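You operate a simulated robot arm through the tools that you are given. There is no shell and no other tool. Be economical: measure what you need, move in short steps, check, and stop when the job is done.

Carry out the task below with a simulated robot arm. There is one attempt and no reset: what you move stays moved.

Task
Scrub the scale out of the pre bay and rinse the empty washer through.
Fine: use the soapy bottle brush and stand it in the brush jar again. Shut the soap drawer before you start RINSE; when the run has ended, dial to off. Dry hands at dial and keys; pinch no finger, drop nothing. What is to be rubbed or washed off counts as gone when no trace of it is left.

The check looks at the end state, three seconds after you hand in, the way a careful person would. Anything else that was tipped, shoved, dropped, spilled or broken makes it a failure.

Robot
A 7-joint arm with a two-finger parallel gripper on a trunk, on a base that drives. Base frame: it is fixed to the floor where the robot stands at the start and does not move with it; the origin is under the middle of the robot, x ahead of it, y to its left, z up. Lengths are in m, angles in degrees, forces in N, time in s.
With the tool pointing down near the work surface it reaches from about 0.42 to 0.9 m from the robot's upright axis, wherever it stands. Its first joint turns from -17.0 to 126.0 degrees. Places, roughly: pump cap [0.7, -0.2, 0.1]; soap drawer [0.6, 0.2, 0.8]; washer dial [0.7, 0, 0.8]; washer tap [1.1, 0.2, 1.1]. Payload 1.57 kg.
The tool frame sits at the grasp point between the pads (the TCP): z along the fingers, y along the line on which they close. The tips reach 0.03 m beyond it. The gripper opens to 0.08 m. The fingers are 0.017 m wide and 0.012 m thick; the gripper's body (0.04 by 0.082 m) begins 0.08 m behind the TCP.
Orientation is that of the tool frame in the base frame, as a unit quaternion [x, y, z, w]. With the fingers straight down and closing along the base's y, the tool's x points along the base's -x, its y along +y and its z along -z.

Tools
- The arm moves only by the tool nudge_tool. Its argument "deltas" is a list of rows, each a list of 3 entries, a list of its own where there are three numbers: the shift along the tool's x, y, z in units of 100 mm (1.0 is 100 mm), then the turn, a rotation vector about the tool's x, y, z in units of 120 degrees (1.0 is 120 degrees), then the finger opening in m, from 0 to 0.08. In form: [[[dx, dy, dz], [wx, wy, wz], fingers], ...]. A call has 1 to 8 rows; each row is the pose to reach, as a shift and turn from the pose commanded when the call began, along the tool's axes at that moment. A call with a number of a shift or a turn outside -1 to 1 is refused whole. Rows are played at 5 a second. More than 0.05 m and 8.6 degrees between two rows, or a gripper value outside its range, and nothing of the call is played. A pose out of reach is approached as far as the arm can. The call stops where the force on the tool passes 40 N (or 10 N more than at its start, if that is more) or the arm is blocked; 0.2 s more then pass. Each finger travels about 0.045 m/s and halts on what it meets, pressing with about 27 N; the grip force reading is that of the motor and also rises with nothing between the fingers. The clock runs only during rows and for 0.2 s after the last one: add rows that repeat a pose to give the fingers time. The reply holds the time, the measured pose of the TCP, the force on the tool along the base axes, the opening and the grip force, in the units named above and with some noise, with the torque about the TCP (base axes, N m) and any sound that the robot's microphone picked up, and new pictures: "pictures" is both (left out), scene, wrist or none.
- Cameras (640 x 400 px; columns grow to the right, rows downward): "scene" is now at [-0.0022, -0.1872, 1.2885]; the picture's right is [0.49, -0.87, 0.00], its down [-0.38, -0.21, -0.90] and it looks along [0.78, 0.44, -0.44] (base axes); focal length 260 px, centre (320, 200). "wrist" rides on the gripper at [0.072, -0.006, -0.122] in the tool frame; the picture's right is [0.09, 1.00, 0.00], its down [-0.84, 0.08, -0.54] and it looks along [-0.54, 0.05, 0.84] (tool axes); focal length 238 px, centre (320, 200). There is no depth. A picture from a camera that has moved, and an enlarged one, comes with that camera's place and axes in the base frame and with its lens.
- lift_body(by): slides the trunk up (or, below 0, down) by that many m; the arm and the scene camera ride with it, the base frame stays. It gives what a move gives, with no picture.
- base_move(legs): drives the robot by 1 to 6 legs, each [ahead, left, turn to the left] in m, m and degrees, along the robot's own axes; the way and the turn of a leg run together, so that a leg with both is an arc; at most 1.5 m and 180 degrees a leg. The arm and the cameras ride along, it lands a little off, and it stops where it bumps. It gives what a move gives, and a new picture of the scene camera.
- pan_tilt(pan, tilt): turns the head with the scene camera to pan (to the left, within 109 degrees either way) and tilt (down, from -29 to 69), counted from straight ahead of the robot. It gives what a move gives, and a new picture of the scene camera.
- inspect(camera, box): a new picture of the part [left, top, right, bottom] of that camera's present view, enlarged. No time passes.
- finish_job(): hands the job in; it is judged then, once.

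Go step by step. Nothing tells you exact positions but the pictures and the camera data: compare them with the known pose of the tool, close in by small moves and look again before you grip or let go. The budget is 120 turns and 260 pictures, counting those below and the enlarged ones. Unless the task says otherwise, let go and move clear before handing in, and close with one line.

The tools are called after "Request:" by a JSON object that holds its "api" and its "payload". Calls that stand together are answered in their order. nudge_tool: Moves the arm, as the interface text tells. Its arguments: {"type":"object","properties":{"deltas":{"type":"array"},"pictures":{"type":"string","enum":["both","scene","wrist","none"]}},"required":["deltas"]} The other tools are called the same way: lift_body (by) slides the trunk up or down; base_move (legs) drives the base; pan_tilt (pan, tilt) turns the head that bears the scene camera; inspect (camera, box) takes an enlarged picture of a part of a camera's view; finish_job () hands the job in.

At the start:

```text
time_s: 0.0
eef_pos: [0.5126, -0.0254, 1.2291]
tool_rot: [0.0, 1.0, -0.001, 0.0]
contact_force: [-0.1, -0.6, -0.1]
torque: [0.0, 0.03, -0.03]
opening: 0.0799
gripper_force: 0.2
trunk travel left (down, up): [-0.65, 0.14]
robot x, y, heading: [0.0016, -0.0001, 0.1]
head pan, tilt: [29.5, 25.8]
```

scene: 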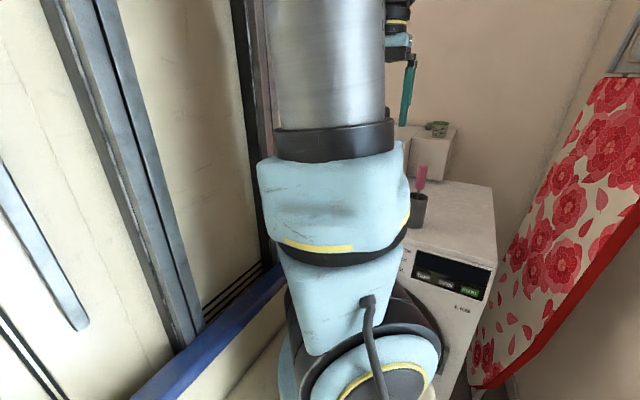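
wrist: 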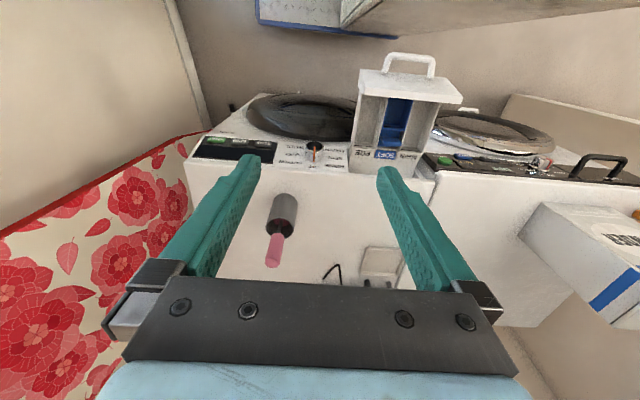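

The scene view is mostly blocked by the arm, while the wrist view shows the washer's top, drawer, dial and brush jar. I'll enlarge the views to identify everything.

Request:
{"api": "inspect", "payload": {"camera": "wrist", "box": [180, 40, 480, 228]}}

Request:
{"api": "inspect", "payload": {"camera": "scene", "box": [370, 100, 530, 320]}}

Request:
{"api": "pan_tilt", "payload": {"pan": 0, "tilt": 35}}

```text
2.13 times, centred on (330, 134) of wrist
camera zoom: at [0.4401, -0.0319, 1.3515], right [-0.09, 1.0, 0.0], down [0.84, 0.08, 0.54], along [0.54, 0.05, -0.84], focal length 507 px, centre (299, 340)
```

zoom: 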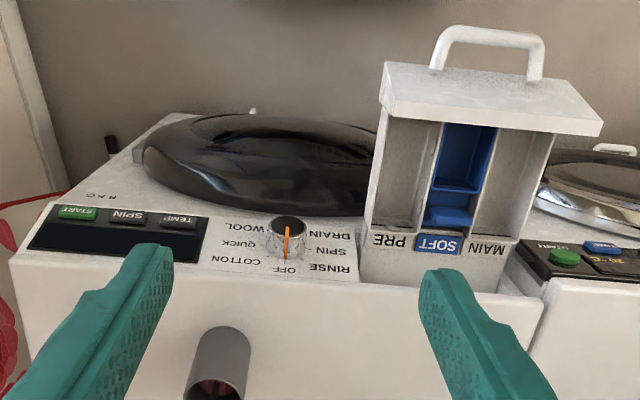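

```text
1.82 times, centred on (450, 210) of scene
camera zoom: at [-0.0022, -0.1872, 1.2885], right [0.49, -0.87, 0.0], down [-0.38, -0.21, -0.9], along [0.78, 0.44, -0.44], focal length 472 px, centre (84, 182)
```

zoom: 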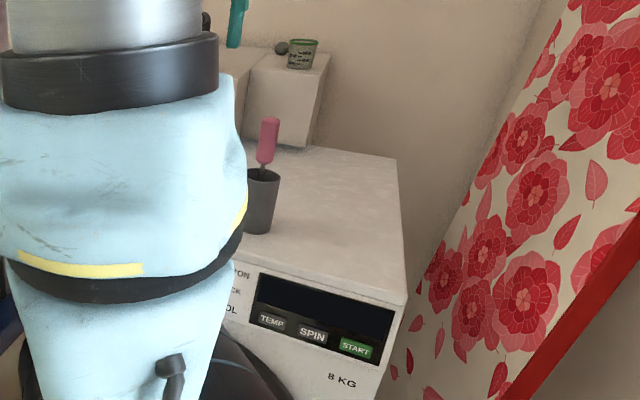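

```text
time_s: 0.9
eef_pos: [0.5131, -0.0252, 1.2291]
tool_rot: [0.001, 1.0, 0.0, -0.001]
contact_force: [-0.3, -0.4, 0.7]
torque: [0.0, 0.01, -0.01]
opening: 0.0798
gripper_force: 0.0
trunk travel left (down, up): [-0.65, 0.14]
robot x, y, heading: [0.0012, 0.0023, -0.2]
head pan, tilt: [0.0, 35.0]
camera scene: at [0.0059, -0.2324, 1.274], right [0.0, -1.0, 0.0], down [-0.57, 0.0, -0.82], along [0.82, 0.0, -0.57], focal length 260 px, centre (320, 200)
```

scene: 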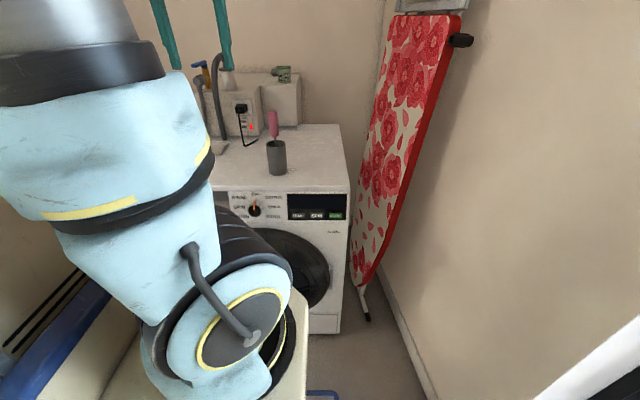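

The washer has its panel at about x 0.68, the drawer stands open, and the brush jar is on the washer's top. I'll swing the arm to the left to clear the view and look again.

Request:
{"api": "nudge_tool", "payload": {"deltas": [[[0, 0.45, 0], [0, 0, 0], 0.08], [[0, 0.9, 0], [0, 0, 0], 0.08]], "pictures": "none"}}

Request:
{"api": "nudge_tool", "payload": {"deltas": [[[0, 0.45, 0], [0, 0, 0], 0.08], [[0, 0.9, 0], [0, 0, 0], 0.08]], "pictures": "none"}}

Request:
{"api": "nudge_tool", "payload": {"deltas": [[[0, 0.45, 0], [0, 0, 0], 0.08], [[0, 0.9, 0], [0, 0, 0], 0.08]], "pictures": "both"}}

```text
time_s: 1.5
eef_pos: [0.5103, 0.0665, 1.2301]
tool_rot: [0.001, 1.0, 0.0, 0.0]
contact_force: [-1.8, 0.7, 0.5]
torque: [0.02, -0.05, -0.01]
opening: 0.08
gripper_force: 0.0
trunk travel left (down, up): [-0.65, 0.14]
robot x, y, heading: [0.001, 0.0022, 0.1]
head pan, tilt: [0.0, 35.0]
```

```text
time_s: 2.1
eef_pos: [0.5212, 0.1456, 1.2329]
tool_rot: [0.009, 1.0, 0.004, 0.0]
contact_force: [-0.2, 0.8, 0.7]
torque: [0.01, -0.02, -0.02]
opening: 0.0798
gripper_force: 0.0
trunk travel left (down, up): [-0.65, 0.14]
robot x, y, heading: [-0.0032, -0.0009, 0.0]
head pan, tilt: [0.0, 35.0]
```

```text
time_s: 2.9
eef_pos: [0.5447, 0.2045, 1.24]
tool_rot: [0.04, 0.999, 0.014, 0.009]
contact_force: [0.2, 0.4, -0.3]
torque: [-0.01, 0.0, -0.02]
opening: 0.0797
gripper_force: 0.0
trunk travel left (down, up): [-0.65, 0.14]
robot x, y, heading: [-0.0006, 0.0011, -0.1]
head pan, tilt: [0.0, 35.0]
stopped in row 2: the arm was blocked; the commanded pose is now the measured one
camera scene: at [0.0088, -0.2504, 1.2696], right [0.0, -1.0, -0.02], down [-0.58, 0.01, -0.82], along [0.82, 0.01, -0.58], focal length 260 px, centre (320, 200)
camera wrist: at [0.469, 0.2009, 1.3613], right [-0.01, 1.0, 0.03], down [0.83, 0.0, 0.56], along [0.56, 0.03, -0.83], focal length 238 px, centre (320, 200)
```

scene: 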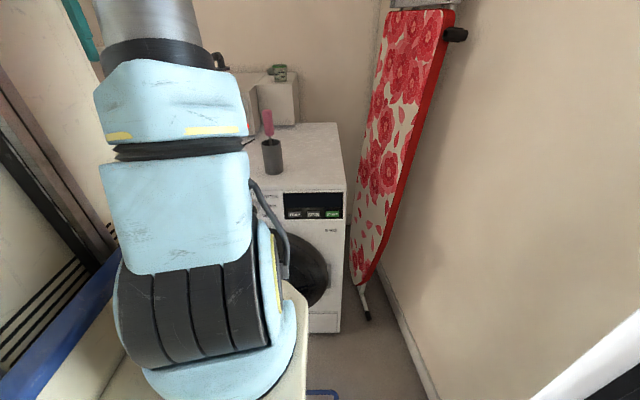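
wrist: 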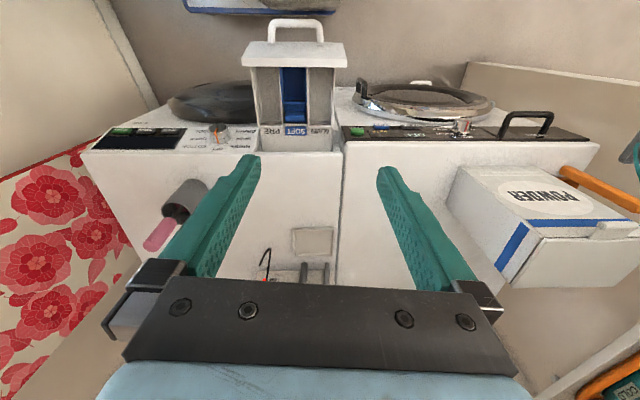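

The wrist view is now centred over the drawer, with the second washer to its left. I'll enlarge the drawer, panel, tap area and scene.

Request:
{"api": "inspect", "payload": {"camera": "wrist", "box": [230, 10, 350, 160]}}

Request:
{"api": "inspect", "payload": {"camera": "wrist", "box": [100, 80, 420, 290]}}

Request:
{"api": "inspect", "payload": {"camera": "scene", "box": [230, 50, 360, 350]}}

```text
2.67 times, centred on (290, 85) of wrist
camera zoom: at [0.469, 0.2009, 1.3613], right [-0.01, 1.0, 0.03], down [0.83, 0.0, 0.56], along [0.56, 0.03, -0.83], focal length 636 px, centre (400, 507)
```

zoom: 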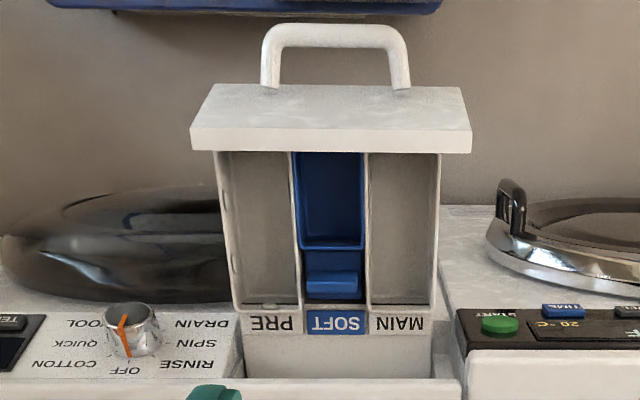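

```text
1.90 times, centred on (260, 185) of wrist
camera zoom: at [0.469, 0.2009, 1.3613], right [-0.01, 1.0, 0.03], down [0.83, 0.0, 0.56], along [0.56, 0.03, -0.83], focal length 454 px, centre (434, 229)
```

zoom: 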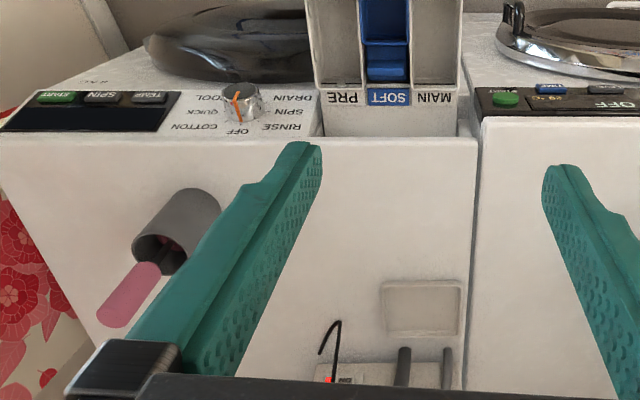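

```text
1.33 times, centred on (295, 200) of scene
camera zoom: at [0.0088, -0.2504, 1.2696], right [0.0, -1.0, -0.02], down [-0.58, 0.01, -0.82], along [0.82, 0.01, -0.58], focal length 346 px, centre (353, 200)
```

zoom: 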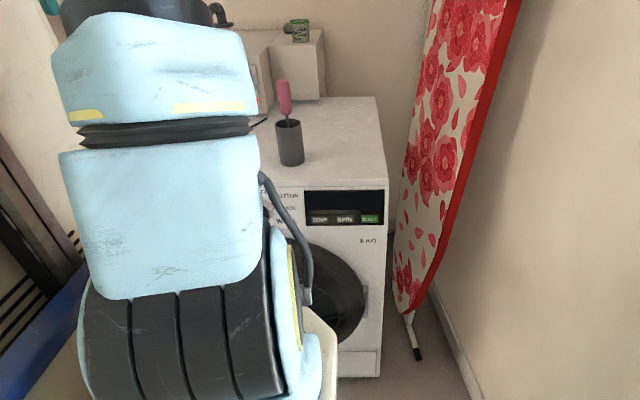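

The dial seems to point at OFF with the display dark. I'll tilt the wrist up to look at the tap, socket and back wall.

Request:
{"api": "nudge_tool", "payload": {"deltas": [[[0, -0.3, 0], [0, -0.07, 0], 0.08], [[0, -0.6, 0], [0, -0.14, 0], 0.08], [[0, -0.6, 0], [0, -0.21, 0], 0.08], [[0, -0.6, 0], [0, -0.28, 0], 0.08], [[0, -0.6, 0], [0, -0.35, 0], 0.08], [[0, -0.6, 0], [0, -0.42, 0], 0.08]], "pictures": "wrist"}}

```text
time_s: 3.8
eef_pos: [0.6115, 0.0587, 1.2041]
tool_rot: [0.153, 0.967, -0.041, 0.198]
contact_force: [-0.5, -0.3, -0.2]
torque: [0.02, 0.04, 0.02]
opening: 0.0799
gripper_force: 0.0
trunk travel left (down, up): [-0.65, 0.14]
robot x, y, heading: [-0.0021, -0.0007, 0.1]
head pan, tilt: [0.0, 35.0]
stopped in row 4: the arm was blocked; the commanded pose is now the measured one
camera wrist: at [0.5005, 0.09, 1.2876], right [0.23, 0.97, -0.06], down [0.55, -0.08, 0.83], along [0.8, -0.22, -0.56], focal length 238 px, centre (320, 200)
```

wrist: 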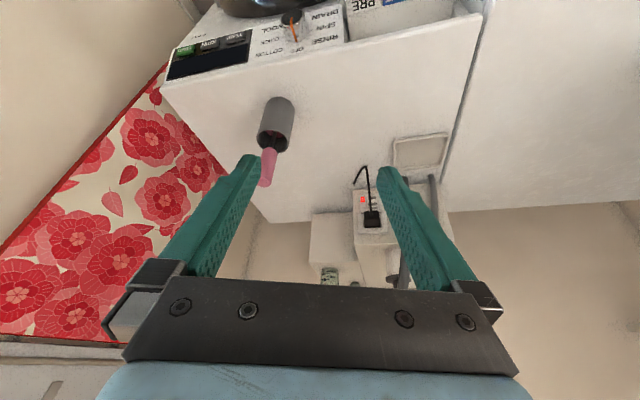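

The tap is near the finger edge in this view. I'll enlarge that area and the front.

Request:
{"api": "inspect", "payload": {"camera": "wrist", "box": [300, 130, 480, 290]}}

Request:
{"api": "inspect", "payload": {"camera": "wrist", "box": [150, 0, 500, 200]}}

Request:
{"api": "pan_tilt", "payload": {"pan": 10, "tilt": 20}}

```text
2.50 times, centred on (390, 210) of wrist
camera zoom: at [0.5005, 0.09, 1.2876], right [0.23, 0.97, -0.06], down [0.55, -0.08, 0.83], along [0.8, -0.22, -0.56], focal length 596 px, centre (145, 175)
```

zoom: 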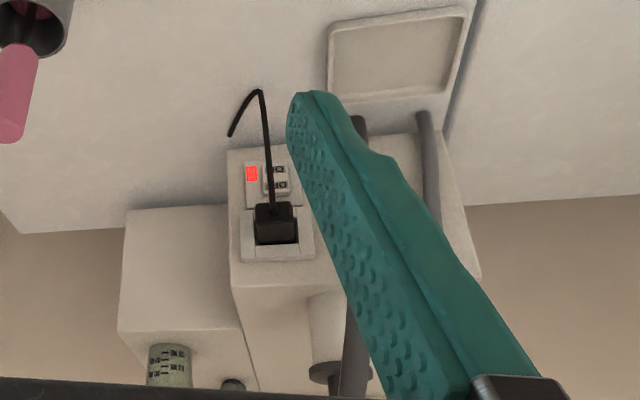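

```text
1.83 times, centred on (325, 100) of wrist
camera zoom: at [0.5005, 0.09, 1.2876], right [0.23, 0.97, -0.06], down [0.55, -0.08, 0.83], along [0.8, -0.22, -0.56], focal length 436 px, centre (311, 383)
```

zoom: 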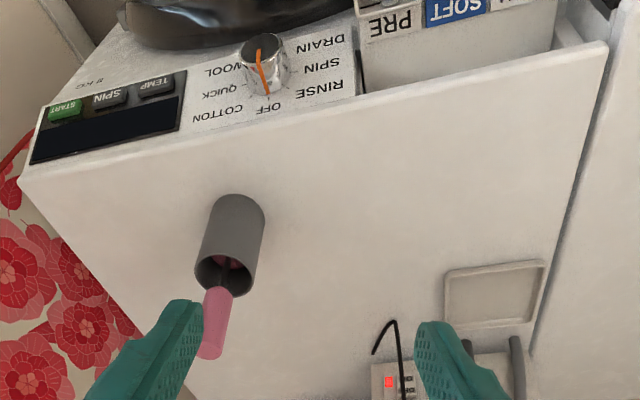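

```text
time_s: 4.6
eef_pos: [0.6087, 0.0586, 1.208]
tool_rot: [0.153, 0.967, -0.042, 0.198]
contact_force: [-0.8, -0.6, 0.4]
torque: [-0.01, 0.02, -0.05]
opening: 0.0801
gripper_force: 0.1
trunk travel left (down, up): [-0.65, 0.14]
robot x, y, heading: [-0.0005, -0.0047, -0.2]
head pan, tilt: [10.0, 20.0]
camera scene: at [0.0182, -0.2236, 1.2959], right [0.17, -0.98, -0.01], down [-0.34, -0.05, -0.94], along [0.92, 0.16, -0.35], focal length 260 px, centre (320, 200)
```

scene: 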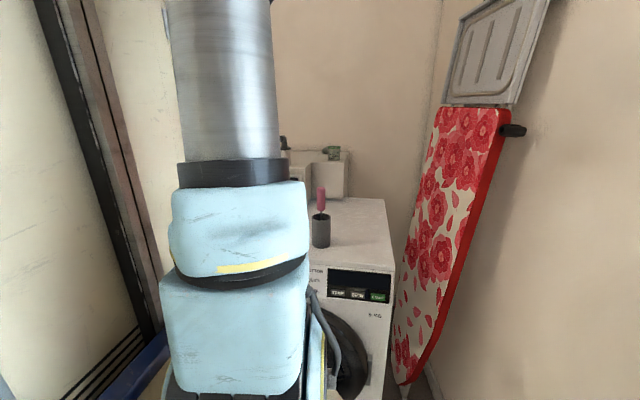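

Power is on at the socket (its lamp is lit). I'll bring the tool back to straight down and to the right, so that the scene camera can see the tap as it did earlier.

Request:
{"api": "nudge_tool", "payload": {"deltas": [[[0.1, -0.25, -0.04], [-0.01, 0.048, -0.037], 0.08], [[0.2, -0.5, -0.08], [-0.02, 0.096, -0.074], 0.08], [[0.3, -0.75, -0.12], [-0.03, 0.144, -0.111], 0.08], [[0.4, -1, -0.16], [-0.04, 0.192, -0.148], 0.08]], "pictures": "none"}}

Request:
{"api": "nudge_tool", "payload": {"deltas": [[[0, -0.4, 0], [0, 0, 0], 0.08], [[0, -0.8, 0], [0, 0, 0], 0.08]], "pictures": "wrist"}}

Request:
{"api": "pan_tilt", "payload": {"pan": 18, "tilt": 25}}

```text
time_s: 5.6
eef_pos: [0.5239, -0.0081, 1.2209]
tool_rot: [-0.014, 1.0, 0.0, 0.011]
contact_force: [0.6, 0.4, 0.7]
torque: [-0.02, 0.0, 0.01]
opening: 0.08
gripper_force: 0.1
trunk travel left (down, up): [-0.65, 0.14]
robot x, y, heading: [-0.0001, -0.0009, 0.1]
head pan, tilt: [10.0, 20.0]
```

```text
time_s: 6.2
eef_pos: [0.524, -0.0891, 1.2192]
tool_rot: [-0.013, 1.0, -0.001, 0.011]
contact_force: [-0.7, 0.6, -0.2]
torque: [-0.01, -0.03, 0.06]
opening: 0.0802
gripper_force: 0.1
trunk travel left (down, up): [-0.65, 0.14]
robot x, y, heading: [-0.0004, -0.0019, 0.2]
head pan, tilt: [10.0, 20.0]
camera wrist: at [0.4501, -0.0976, 1.3399], right [-0.12, 0.99, 0.0], down [0.82, 0.1, 0.56], along [0.56, 0.06, -0.83], focal length 238 px, centre (320, 200)
```

wrist: 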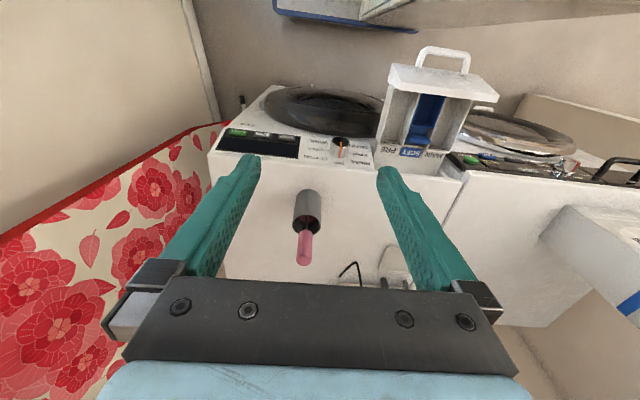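

```text
time_s: 6.8
eef_pos: [0.5248, -0.0888, 1.2202]
tool_rot: [-0.011, 1.0, -0.001, 0.011]
contact_force: [0.8, -0.3, 0.4]
torque: [-0.01, 0.04, -0.01]
opening: 0.0798
gripper_force: 0.1
trunk travel left (down, up): [-0.65, 0.14]
robot x, y, heading: [-0.0006, -0.0001, 0.0]
head pan, tilt: [18.0, 25.0]
camera scene: at [0.0055, -0.2041, 1.2898], right [0.31, -0.95, 0.0], down [-0.4, -0.13, -0.91], along [0.86, 0.28, -0.42], focal length 260 px, centre (320, 200)
```

scene: 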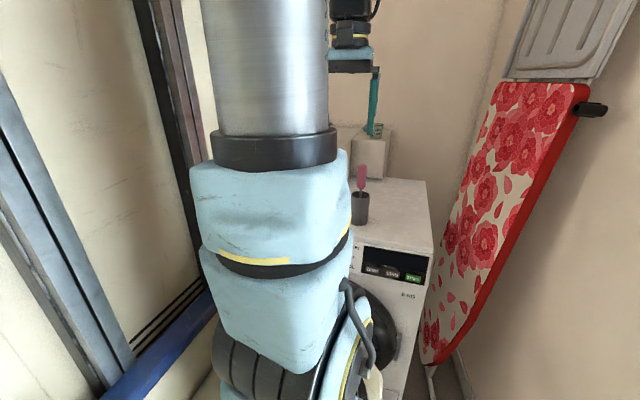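

The tap is still hidden behind the arm, so I want to know how much room there is to the left and behind before turning the robot.

Request:
{"api": "pan_tilt", "payload": {"pan": 85, "tilt": 35}}

Request:
{"api": "pan_tilt", "payload": {"pan": -90, "tilt": 35}}

```text
time_s: 8.2
eef_pos: [0.525, -0.0898, 1.2192]
tool_rot: [-0.013, 1.0, -0.001, 0.011]
contact_force: [-1.1, 0.6, -0.1]
torque: [0.01, 0.0, 0.0]
opening: 0.08
gripper_force: 0.1
trunk travel left (down, up): [-0.65, 0.14]
robot x, y, heading: [0.0004, 0.0, 0.1]
head pan, tilt: [85.0, 35.0]
camera scene: at [-0.0743, -0.1448, 1.274], right [1.0, -0.09, 0.0], down [-0.05, -0.57, -0.82], along [0.07, 0.82, -0.57], focal length 260 px, centre (320, 200)
```

scene: 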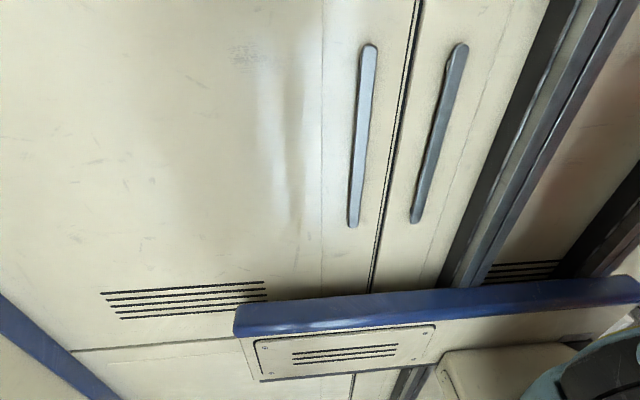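

```text
time_s: 10.9
eef_pos: [0.5228, -0.0902, 1.2195]
tool_rot: [-0.013, 1.0, 0.0, 0.01]
contact_force: [-0.2, 0.0, 0.0]
torque: [0.0, -0.04, -0.02]
opening: 0.0802
gripper_force: 0.0
trunk travel left (down, up): [-0.65, 0.14]
robot x, y, heading: [0.0027, 0.0018, 0.3]
head pan, tilt: [-90.0, 35.0]
camera scene: at [-0.0821, -0.3206, 1.274], right [-1.0, 0.0, 0.0], down [0.0, 0.57, -0.82], along [0.0, -0.82, -0.57], focal length 260 px, centre (320, 200)
```

scene: 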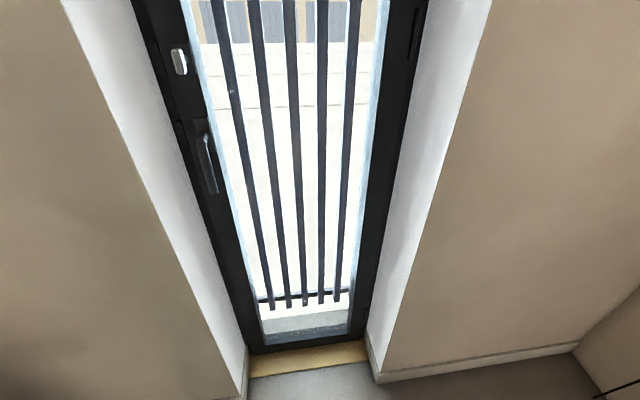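

The cream and blue structure on the left is the robot's own body, so there is free floor. I'll turn the robot left in place and pan the head right to see the washer front, tap and drawer unobstructed.

Request:
{"api": "base_move", "payload": {"legs": [[-0.1, -0.15, 0], [0, 0, 40]]}}

Request:
{"api": "pan_tilt", "payload": {"pan": -30, "tilt": 25}}

```text
time_s: 14.2
eef_pos: [0.3581, 0.125, 1.219]
tool_rot: [-0.358, 0.934, 0.002, 0.01]
contact_force: [0.2, 0.7, 0.1]
torque: [0.01, 0.02, 0.0]
opening: 0.0802
gripper_force: 0.1
trunk travel left (down, up): [-0.65, 0.14]
robot x, y, heading: [-0.098, -0.1473, 40.2]
head pan, tilt: [-90.0, 35.0]
camera scene: at [0.0444, -0.4436, 1.274], right [-0.76, -0.65, 0.0], down [-0.37, 0.44, -0.82], along [0.53, -0.62, -0.57], focal length 260 px, centre (320, 200)
```

scene: 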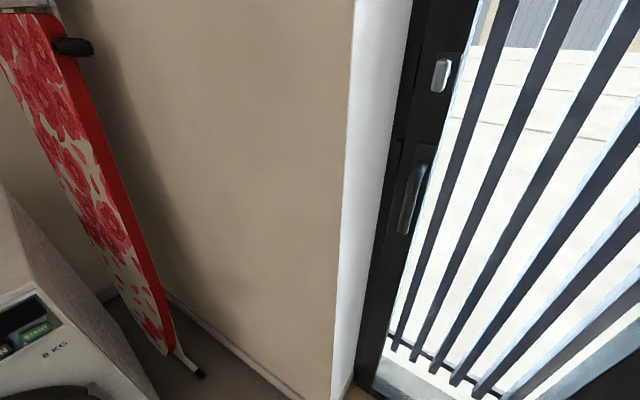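

```text
time_s: 15.6
eef_pos: [0.3578, 0.1253, 1.22]
tool_rot: [-0.358, 0.934, 0.003, 0.01]
contact_force: [0.5, -0.5, 0.2]
torque: [-0.03, -0.01, 0.0]
opening: 0.08
gripper_force: 0.1
trunk travel left (down, up): [-0.65, 0.14]
robot x, y, heading: [-0.0981, -0.1472, 40.5]
head pan, tilt: [-30.0, 25.0]
camera scene: at [0.0778, -0.36, 1.2897], right [0.18, -0.98, 0.0], down [-0.42, -0.08, -0.91], along [0.89, 0.16, -0.42], focal length 260 px, centre (320, 200)
```

scene: 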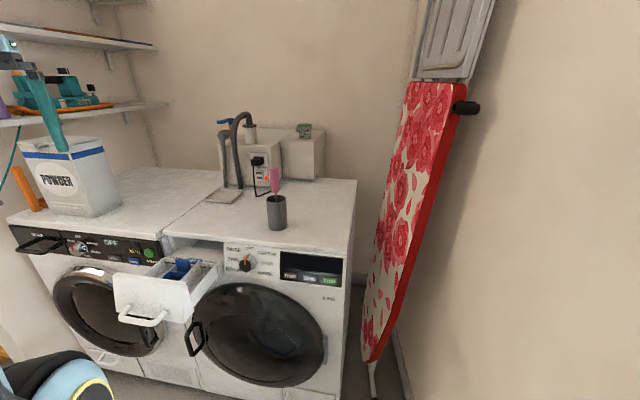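

Excellent view of everything now. I'll enlarge the tap, panel, drawer and the lower front.

Request:
{"api": "inspect", "payload": {"camera": "scene", "box": [190, 100, 330, 240]}}

Request:
{"api": "inspect", "payload": {"camera": "scene", "box": [100, 230, 360, 400]}}

Request:
{"api": "inspect", "payload": {"camera": "scene", "box": [210, 235, 350, 300]}}

Request:
{"api": "pan_tilt", "payload": {"pan": -25, "tilt": 55}}

```text
2.86 times, centred on (260, 170) of scene
camera zoom: at [0.0778, -0.36, 1.2897], right [0.18, -0.98, 0.0], down [-0.42, -0.08, -0.91], along [0.89, 0.16, -0.42], focal length 742 px, centre (491, 286)
```

zoom: 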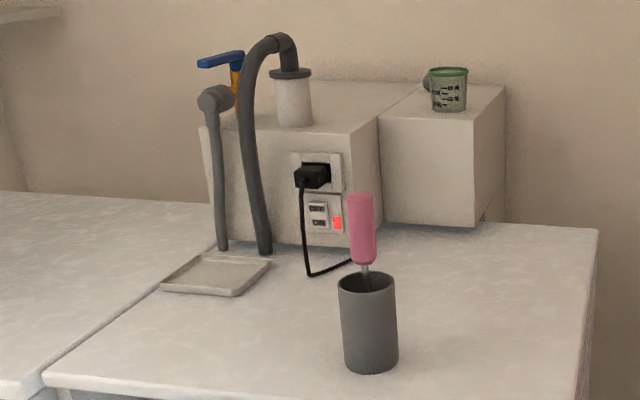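

```text
2.35 times, centred on (230, 315) of scene
camera zoom: at [0.0778, -0.36, 1.2897], right [0.18, -0.98, 0.0], down [-0.42, -0.08, -0.91], along [0.89, 0.16, -0.42], focal length 611 px, centre (532, -71)
```

zoom: 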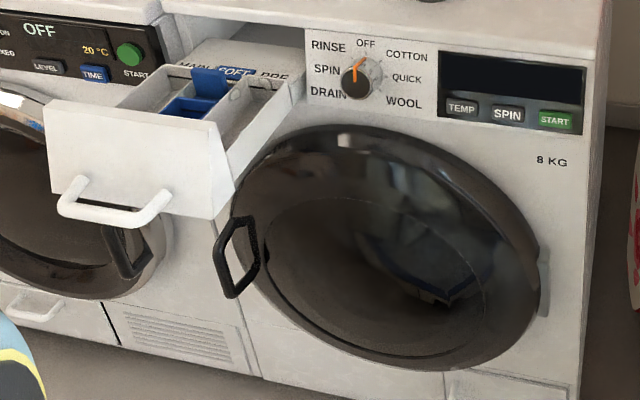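

```text
4.57 times, centred on (280, 268) of scene
camera zoom: at [0.0778, -0.36, 1.2897], right [0.18, -0.98, 0.0], down [-0.42, -0.08, -0.91], along [0.89, 0.16, -0.42], focal length 1187 px, centre (503, -109)
```

zoom: 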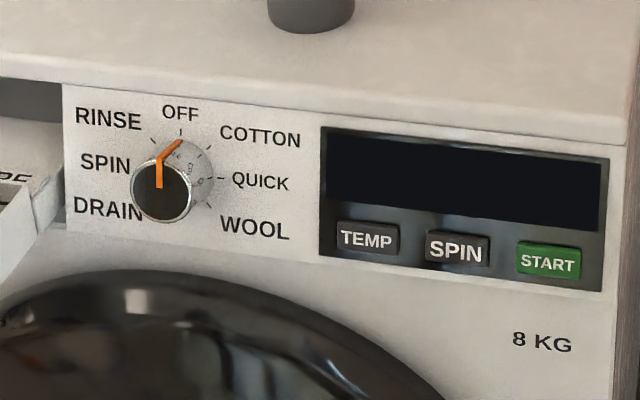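

```text
time_s: 16.5
eef_pos: [0.3572, 0.1248, 1.2189]
tool_rot: [-0.357, 0.934, 0.003, 0.01]
contact_force: [0.1, -0.1, -0.9]
torque: [-0.01, 0.02, -0.01]
opening: 0.0803
gripper_force: 0.0
trunk travel left (down, up): [-0.65, 0.14]
robot x, y, heading: [-0.0995, -0.1491, 40.5]
head pan, tilt: [-25.0, 55.0]
camera scene: at [0.0568, -0.3574, 1.2458], right [0.27, -0.96, 0.0], down [-0.79, -0.22, -0.57], along [0.55, 0.15, -0.82], focal length 260 px, centre (320, 200)
```

scene: 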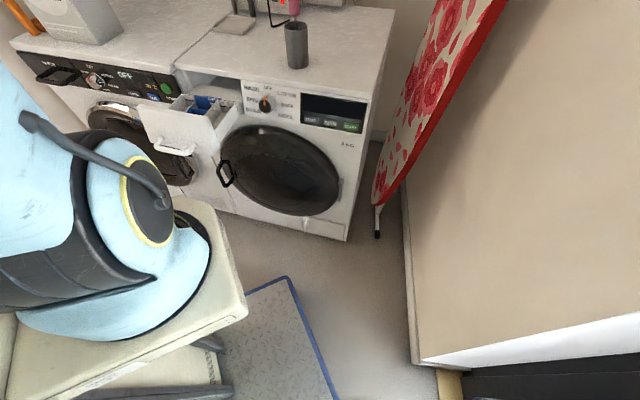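

The door handle and pump flap need a closer look, as does the tap lever.

Request:
{"api": "inspect", "payload": {"camera": "scene", "box": [200, 120, 380, 250]}}

Request:
{"api": "pan_tilt", "payload": {"pan": -20, "tilt": 22}}

Request:
{"api": "inspect", "payload": {"camera": "scene", "box": [230, 80, 320, 190]}}

```text
3.08 times, centred on (290, 185) of scene
camera zoom: at [0.0568, -0.3574, 1.2458], right [0.27, -0.96, 0.0], down [-0.79, -0.22, -0.57], along [0.55, 0.15, -0.82], focal length 799 px, centre (412, 246)
```

zoom: 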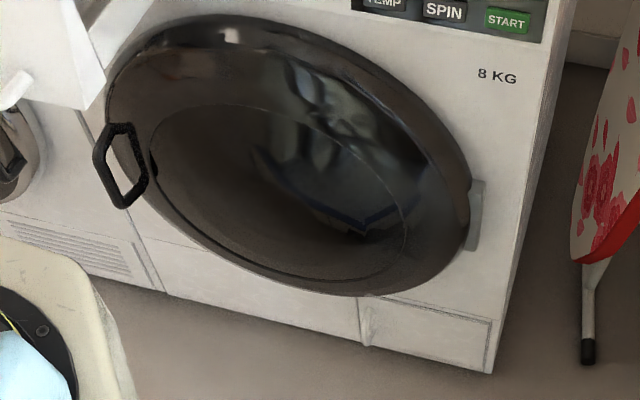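

```text
time_s: 17.5
eef_pos: [0.3581, 0.1247, 1.2201]
tool_rot: [-0.357, 0.934, 0.003, 0.011]
contact_force: [0.7, 1.2, 0.3]
torque: [0.01, 0.0, 0.0]
opening: 0.0801
gripper_force: 0.0
trunk travel left (down, up): [-0.65, 0.14]
robot x, y, heading: [-0.0991, -0.1446, 40.4]
head pan, tilt: [-20.0, 22.0]
camera scene: at [0.0742, -0.3442, 1.2945], right [0.35, -0.94, 0.0], down [-0.35, -0.13, -0.93], along [0.87, 0.32, -0.38], focal length 260 px, centre (320, 200)
```

scene: 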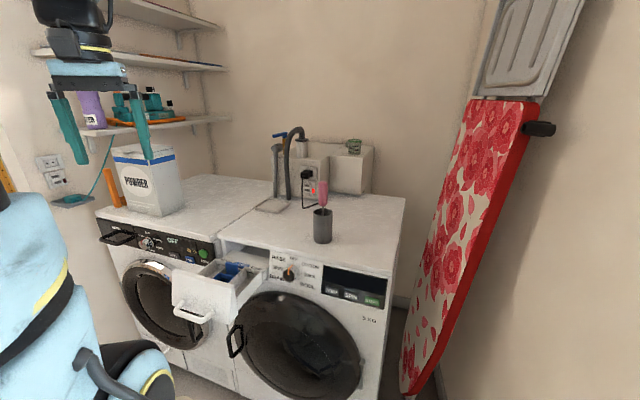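

```text
3.64 times, centred on (275, 135) of scene
camera zoom: at [0.0742, -0.3442, 1.2945], right [0.35, -0.94, 0.0], down [-0.35, -0.13, -0.93], along [0.87, 0.32, -0.38], focal length 944 px, centre (484, 436)
```

zoom: 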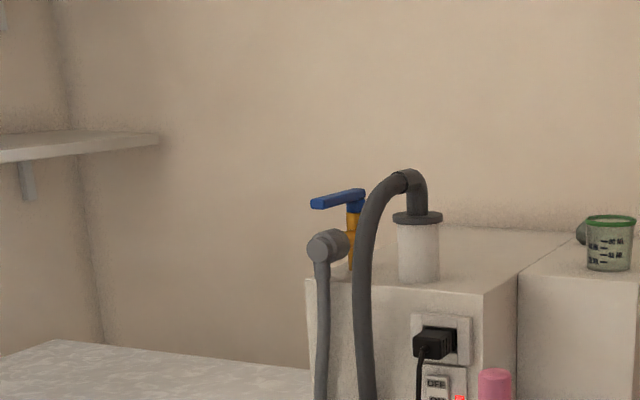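

The tap lever lies in line with its outlet (open), the socket is switched on, the door looks shut, and the brush's pink handle tip is at about (0.77, -0.09, 1.06). I'll set the robot square-ish to the washer for the work.

Request:
{"api": "base_move", "payload": {"legs": [[0.04, -0.107, 0], [0, 0, -25]]}}

Request:
{"api": "nudge_tool", "payload": {"deltas": [[[0, 0, 0], [0, 0, 0], 0.08]], "pictures": "wrist"}}

```text
time_s: 19.9
eef_pos: [0.5294, -0.1498, 1.2192]
tool_rot: [-0.149, 0.989, 0.0, 0.01]
contact_force: [-0.1, -0.3, -0.3]
torque: [0.04, 0.0, 0.01]
opening: 0.0799
gripper_force: 0.1
trunk travel left (down, up): [-0.65, 0.14]
robot x, y, heading: [0.0008, -0.2059, 15.7]
head pan, tilt: [-20.0, 22.0]
camera scene: at [0.0747, -0.4558, 1.2946], right [-0.08, -1.0, 0.0], down [-0.37, 0.03, -0.93], along [0.92, -0.07, -0.37], focal length 260 px, centre (320, 200)
```

scene: 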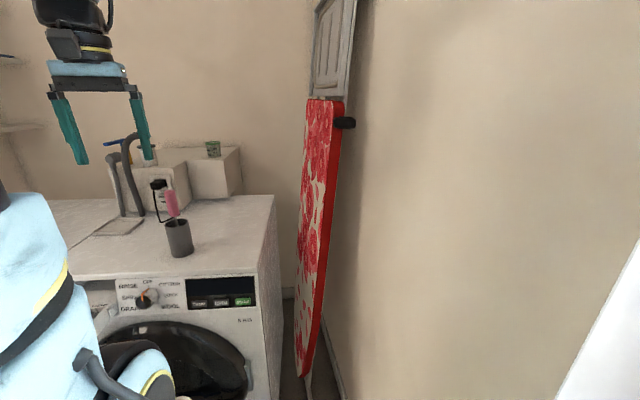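

```text
time_s: 20.4
eef_pos: [0.5281, -0.148, 1.2191]
tool_rot: [-0.149, 0.989, 0.001, 0.01]
contact_force: [0.4, 0.1, 0.7]
torque: [-0.02, 0.02, -0.02]
opening: 0.0799
gripper_force: 0.1
trunk travel left (down, up): [-0.65, 0.14]
robot x, y, heading: [0.0004, -0.2024, 15.6]
head pan, tilt: [-20.0, 22.0]
camera wrist: at [0.4591, -0.1756, 1.3399], right [-0.38, 0.92, 0.0], down [0.77, 0.32, 0.56], along [0.52, 0.21, -0.83], focal length 238 px, centre (320, 200)
```

wrist: 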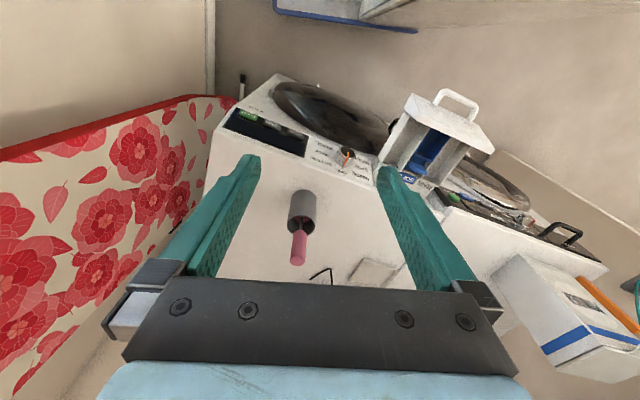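

The brush handle stands nearly upright at (0.767, -0.095), from about z 0.98 to 1.055. I'll move over it at the present height first.

Request:
{"api": "nudge_tool", "payload": {"deltas": [[[-0.45, 0, 0], [0, 0.01, 0], 0.08], [[-0.9, 0, 0], [0, 0.01, 0], 0.08], [[-1.0, -0.1, 0.3], [0, 0.01, 0], 0.08]], "pictures": "none"}}

Request:
{"api": "nudge_tool", "payload": {"deltas": [[[-0.4, 0, 0], [0, 0, 0], 0.08], [[-0.7, 0, 0.2], [0, 0, 0], 0.08]], "pictures": "both"}}

```text
time_s: 21.1
eef_pos: [0.628, -0.1289, 1.193]
tool_rot: [-0.148, 0.989, 0.0, 0.0]
contact_force: [0.8, 1.7, 0.1]
torque: [0.02, -0.04, 0.0]
opening: 0.08
gripper_force: 0.0
trunk travel left (down, up): [-0.65, 0.14]
robot x, y, heading: [-0.0052, -0.2021, 15.6]
head pan, tilt: [-20.0, 22.0]
```

```text
time_s: 21.8
eef_pos: [0.6963, -0.1073, 1.1728]
tool_rot: [-0.15, 0.989, -0.001, 0.0]
contact_force: [-0.6, -1.1, 0.8]
torque: [0.0, -0.03, -0.02]
opening: 0.08
gripper_force: 0.1
trunk travel left (down, up): [-0.65, 0.14]
robot x, y, heading: [-0.0037, -0.2013, 15.8]
head pan, tilt: [-20.0, 22.0]
camera scene: at [0.0742, -0.4559, 1.2946], right [-0.08, -1.0, 0.0], down [-0.37, 0.03, -0.93], along [0.92, -0.07, -0.37], focal length 260 px, centre (320, 200)
camera wrist: at [0.6286, -0.1342, 1.295], right [-0.38, 0.93, 0.0], down [0.78, 0.32, 0.54], along [0.5, 0.2, -0.84], focal length 238 px, centre (320, 200)
```

scene: 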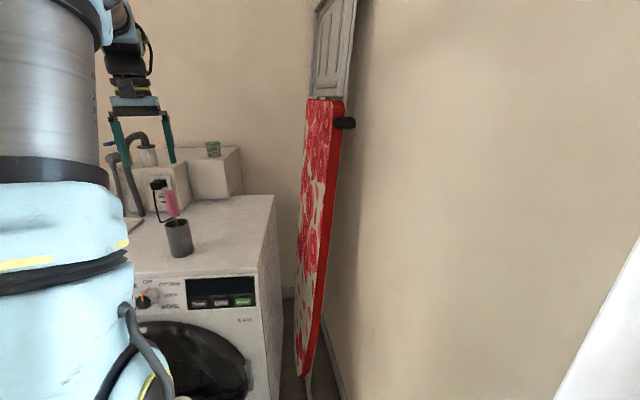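
wrist: 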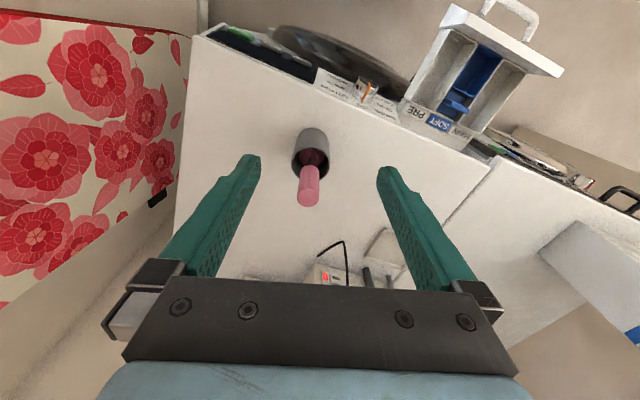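

Tip is at about (0.777, -0.09), base at (0.765, -0.09). I'll align above first, then descend.

Request:
{"api": "nudge_tool", "payload": {"deltas": [[[-0.4, -0.03, 0.1], [0, 0, 0], 0.08], [[-0.755, -0.065, 0.35], [0, 0, 0], 0.08], [[-0.755, -0.065, 0.7], [0, 0, 0], 0.08], [[-0.755, -0.065, 0.9], [0, 0, 0], 0.08]], "pictures": "both"}}

```text
time_s: 22.8
eef_pos: [0.7671, -0.0914, 1.0817]
tool_rot: [-0.149, 0.989, -0.001, 0.0]
contact_force: [-0.3, 1.4, -0.6]
torque: [-0.04, 0.02, 0.03]
opening: 0.0803
gripper_force: 0.1
trunk travel left (down, up): [-0.65, 0.14]
robot x, y, heading: [-0.0003, -0.203, 16.0]
head pan, tilt: [-20.0, 22.0]
camera scene: at [0.0746, -0.4558, 1.2946], right [-0.08, -1.0, 0.0], down [-0.37, 0.03, -0.93], along [0.92, -0.07, -0.37], focal length 260 px, centre (320, 200)
camera wrist: at [0.7013, -0.118, 1.2045], right [-0.38, 0.92, 0.0], down [0.78, 0.32, 0.54], along [0.5, 0.2, -0.84], focal length 238 px, centre (320, 200)
```

scene: 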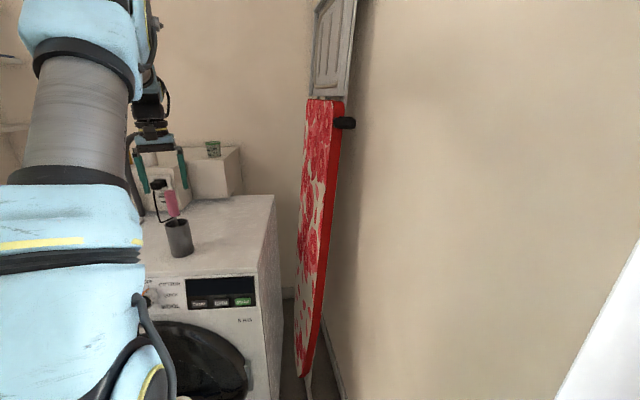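
wrist: 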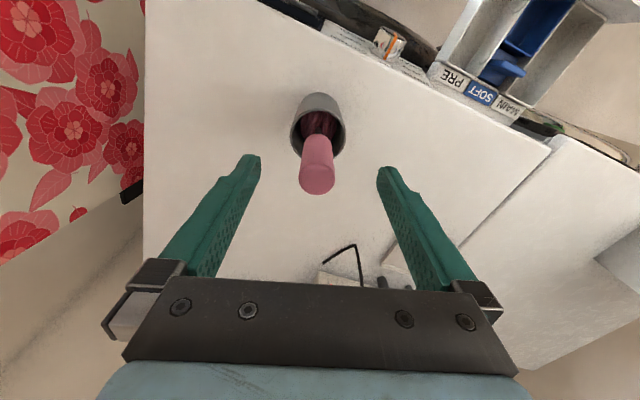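

Aligned within a few mm (handle at 0.775, -0.089). Descending to grip height and closing.

Request:
{"api": "nudge_tool", "payload": {"deltas": [[[-0.07, 0, 0.3], [0, 0, 0], 0.08], [[-0.07, 0, 0.6], [0, 0, 0], 0.08], [[-0.07, 0, 0.6], [0, 0, 0], 0.08]], "pictures": "wrist"}}

```text
time_s: 23.6
eef_pos: [0.7759, -0.0872, 1.02]
tool_rot: [-0.148, 0.989, -0.001, 0.0]
contact_force: [0.0, -0.1, 0.2]
torque: [0.0, -0.01, -0.02]
opening: 0.08
gripper_force: 0.1
trunk travel left (down, up): [-0.65, 0.14]
robot x, y, heading: [-0.0009, -0.2047, 15.6]
head pan, tilt: [-20.0, 22.0]
camera wrist: at [0.7092, -0.1149, 1.1431], right [-0.38, 0.92, 0.0], down [0.78, 0.32, 0.54], along [0.5, 0.2, -0.84], focal length 238 px, centre (320, 200)
```

wrist: 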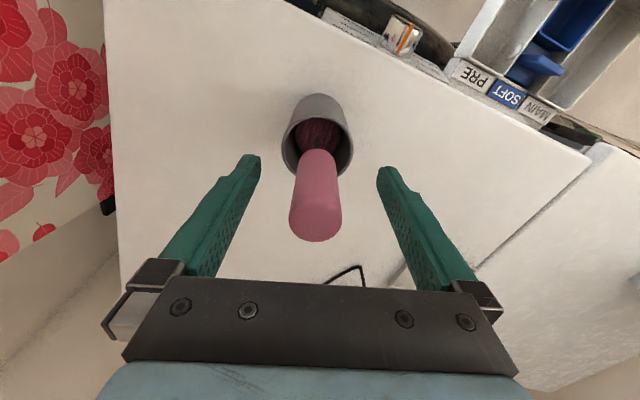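

The handle is between the fingers. Closing now.

Request:
{"api": "nudge_tool", "payload": {"deltas": [[[0, 0, 0], [0, 0, 0], 0.05], [[0, 0, 0], [0, 0, 0], 0.03], [[0, 0, 0], [0, 0, 0], 0.0], [[0, 0, 0], [0, 0, 0], 0.0], [[0, 0, 0], [0, 0, 0], 0.0], [[0, 0, 0], [0, 0, 0], 0.0]], "pictures": "none"}}

Request:
{"api": "nudge_tool", "payload": {"deltas": [[[0, 0, -0.3], [0, 0, 0], 0.0], [[0, 0, -0.6], [0, 0, 0], 0.0], [[0, 0, -0.9], [0, 0, 0], 0.0]], "pictures": "both"}}

```text
time_s: 24.9
eef_pos: [0.7758, -0.0885, 1.0217]
tool_rot: [-0.149, 0.989, -0.001, 0.0]
contact_force: [0.3, 0.4, 0.4]
torque: [0.03, 0.04, 0.0]
opening: 0.0263
gripper_force: 26.9
trunk travel left (down, up): [-0.65, 0.14]
robot x, y, heading: [-0.0001, -0.1988, 15.6]
head pan, tilt: [-20.0, 22.0]
```

```text
time_s: 25.8
eef_pos: [0.7754, -0.0882, 1.1108]
tool_rot: [-0.149, 0.989, -0.001, 0.0]
contact_force: [1.5, -0.2, -1.1]
torque: [-0.01, 0.02, 0.02]
opening: 0.0261
gripper_force: 27.0
trunk travel left (down, up): [-0.65, 0.14]
robot x, y, heading: [-0.0005, -0.2035, 16.0]
head pan, tilt: [-20.0, 22.0]
camera scene: at [0.075, -0.4557, 1.2946], right [-0.08, -1.0, 0.0], down [-0.37, 0.03, -0.93], along [0.92, -0.07, -0.37], focal length 260 px, centre (320, 200)
camera wrist: at [0.7079, -0.1152, 1.2327], right [-0.38, 0.92, 0.0], down [0.78, 0.32, 0.54], along [0.5, 0.2, -0.84], focal length 238 px, centre (320, 200)
```

scene: 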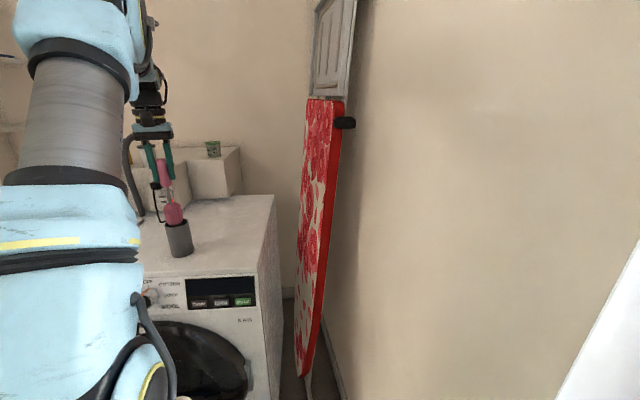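
wrist: 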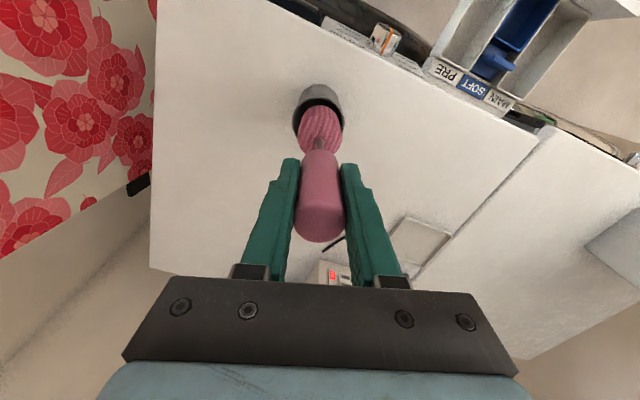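

Brush is held; its seat grip height was z 1.022. Lifting clear of the jar.

Request:
{"api": "nudge_tool", "payload": {"deltas": [[[0, 0, -0.4], [0, 0, 0], 0.0], [[0, 0, -0.8], [0, 0, 0], 0.0], [[0, 0, -1.0], [0, 0, 0], 0.0], [[0, 0, -1.0], [0, 0, 0], 0.0]], "pictures": "both"}}

Request:
{"api": "inspect", "payload": {"camera": "scene", "box": [100, 70, 260, 270]}}

Request:
{"api": "inspect", "payload": {"camera": "wrist", "box": [240, 0, 480, 240]}}

```text
time_s: 26.8
eef_pos: [0.7746, -0.0879, 1.2103]
tool_rot: [-0.149, 0.989, 0.0, 0.0]
contact_force: [0.1, -0.1, -0.2]
torque: [-0.01, 0.01, 0.01]
opening: 0.0265
gripper_force: 27.1
trunk travel left (down, up): [-0.65, 0.14]
robot x, y, heading: [-0.0022, -0.2047, 16.0]
head pan, tilt: [-20.0, 22.0]
camera scene: at [0.0748, -0.4557, 1.2946], right [-0.08, -1.0, 0.0], down [-0.37, 0.03, -0.93], along [0.92, -0.07, -0.37], focal length 260 px, centre (320, 200)
camera wrist: at [0.7082, -0.115, 1.3319], right [-0.38, 0.92, 0.0], down [0.78, 0.32, 0.54], along [0.5, 0.2, -0.84], focal length 238 px, centre (320, 200)
```

scene: 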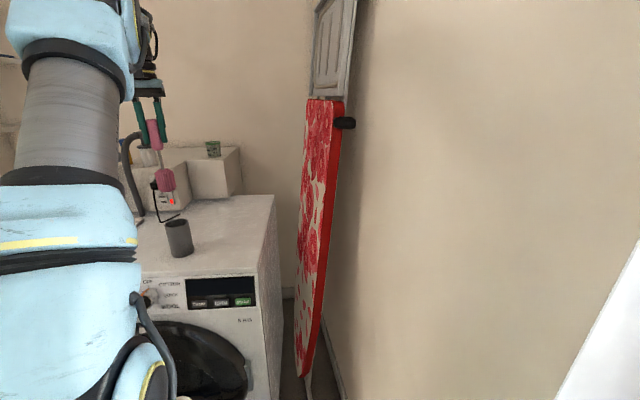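
wrist: 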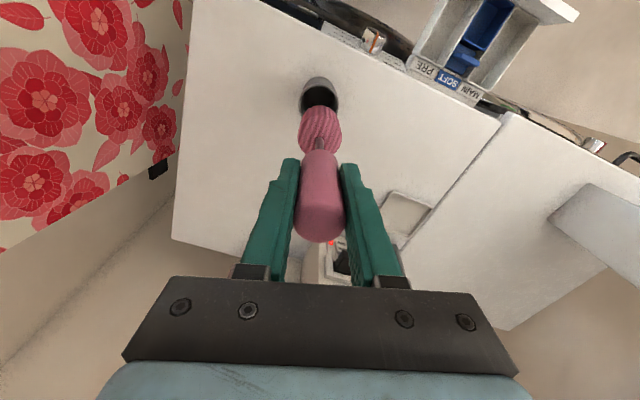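

```text
2.00 times, centred on (180, 170) of scene
camera zoom: at [0.0748, -0.4557, 1.2946], right [-0.08, -1.0, 0.0], down [-0.37, 0.03, -0.93], along [0.92, -0.07, -0.37], focal length 519 px, centre (600, 260)
```

zoom: 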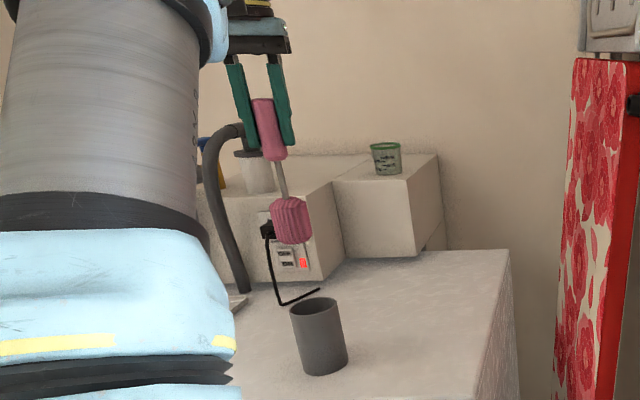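

```text
1.67 times, centred on (360, 120) of wrist
camera zoom: at [0.7082, -0.115, 1.3319], right [-0.38, 0.92, 0.0], down [0.78, 0.32, 0.54], along [0.5, 0.2, -0.84], focal length 397 px, centre (253, 333)
```

zoom: 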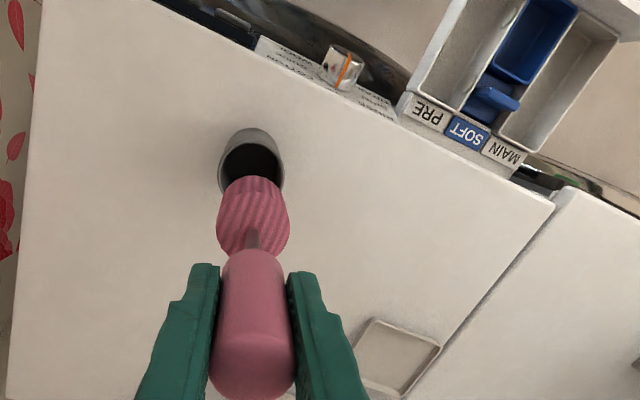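

The brush is out, its head about 0.157 m below the TCP. Next I carry it high over to the drawer for a closer look at the pre bay.

Request:
{"api": "nudge_tool", "payload": {"deltas": [[[0.3, 0.35, 0], [0, 0, 0], 0.0], [[0.6, 0.7, 0], [0, 0, 0], 0.0], [[0.8, 1.0, 0], [0, 0, 0], 0.0]], "pictures": "none"}}

Request:
{"api": "nudge_tool", "payload": {"deltas": [[[0.35, 0.35, 0], [0, 0, 0], 0.0], [[0.6, 0.7, 0], [0, 0, 0], 0.0], [[0.9, 1.0, 0], [0, 0, 0], 0.0]], "pictures": "wrist"}}

Request:
{"api": "inspect", "payload": {"camera": "wrist", "box": [220, 0, 500, 175]}}

```text
time_s: 27.6
eef_pos: [0.6679, -0.0145, 1.2101]
tool_rot: [-0.148, 0.989, -0.001, 0.001]
contact_force: [0.3, -0.8, -0.7]
torque: [0.0, 0.03, -0.04]
opening: 0.0268
gripper_force: 27.5
trunk travel left (down, up): [-0.65, 0.14]
robot x, y, heading: [-0.0027, -0.2023, 15.7]
head pan, tilt: [-20.0, 22.0]
```

```text
time_s: 28.4
eef_pos: [0.553, 0.0506, 1.2124]
tool_rot: [-0.149, 0.989, -0.001, 0.0]
contact_force: [-0.6, 0.6, -0.5]
torque: [0.0, 0.02, -0.04]
opening: 0.0263
gripper_force: 26.9
trunk travel left (down, up): [-0.65, 0.14]
robot x, y, heading: [-0.0048, -0.2038, 15.6]
head pan, tilt: [-20.0, 22.0]
camera wrist: at [0.4862, 0.0247, 1.3343], right [-0.38, 0.92, 0.0], down [0.78, 0.32, 0.54], along [0.5, 0.2, -0.84], focal length 238 px, centre (320, 200)
```

wrist: 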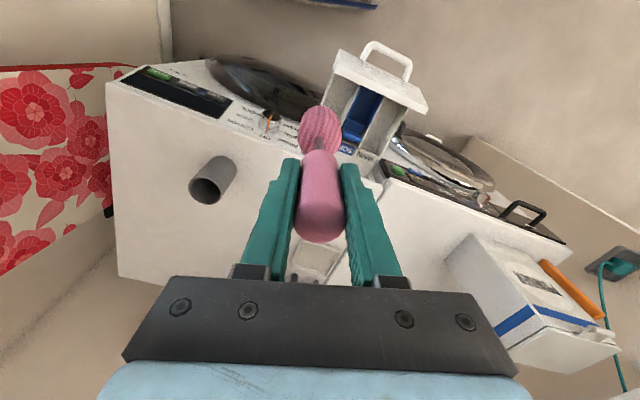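

```text
2.29 times, centred on (360, 88) of wrist
camera zoom: at [0.4862, 0.0247, 1.3343], right [-0.38, 0.92, 0.0], down [0.78, 0.32, 0.54], along [0.5, 0.2, -0.84], focal length 545 px, centre (229, 457)
```

zoom: 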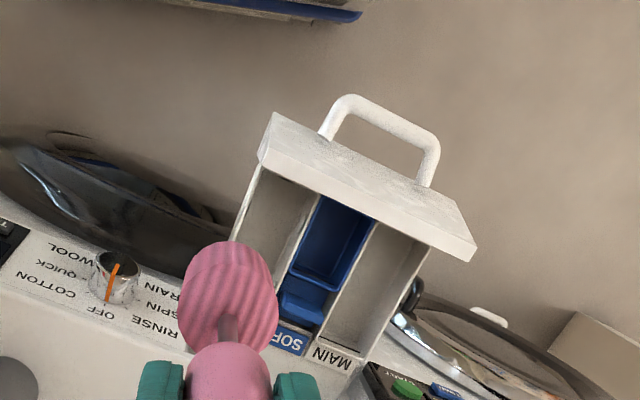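

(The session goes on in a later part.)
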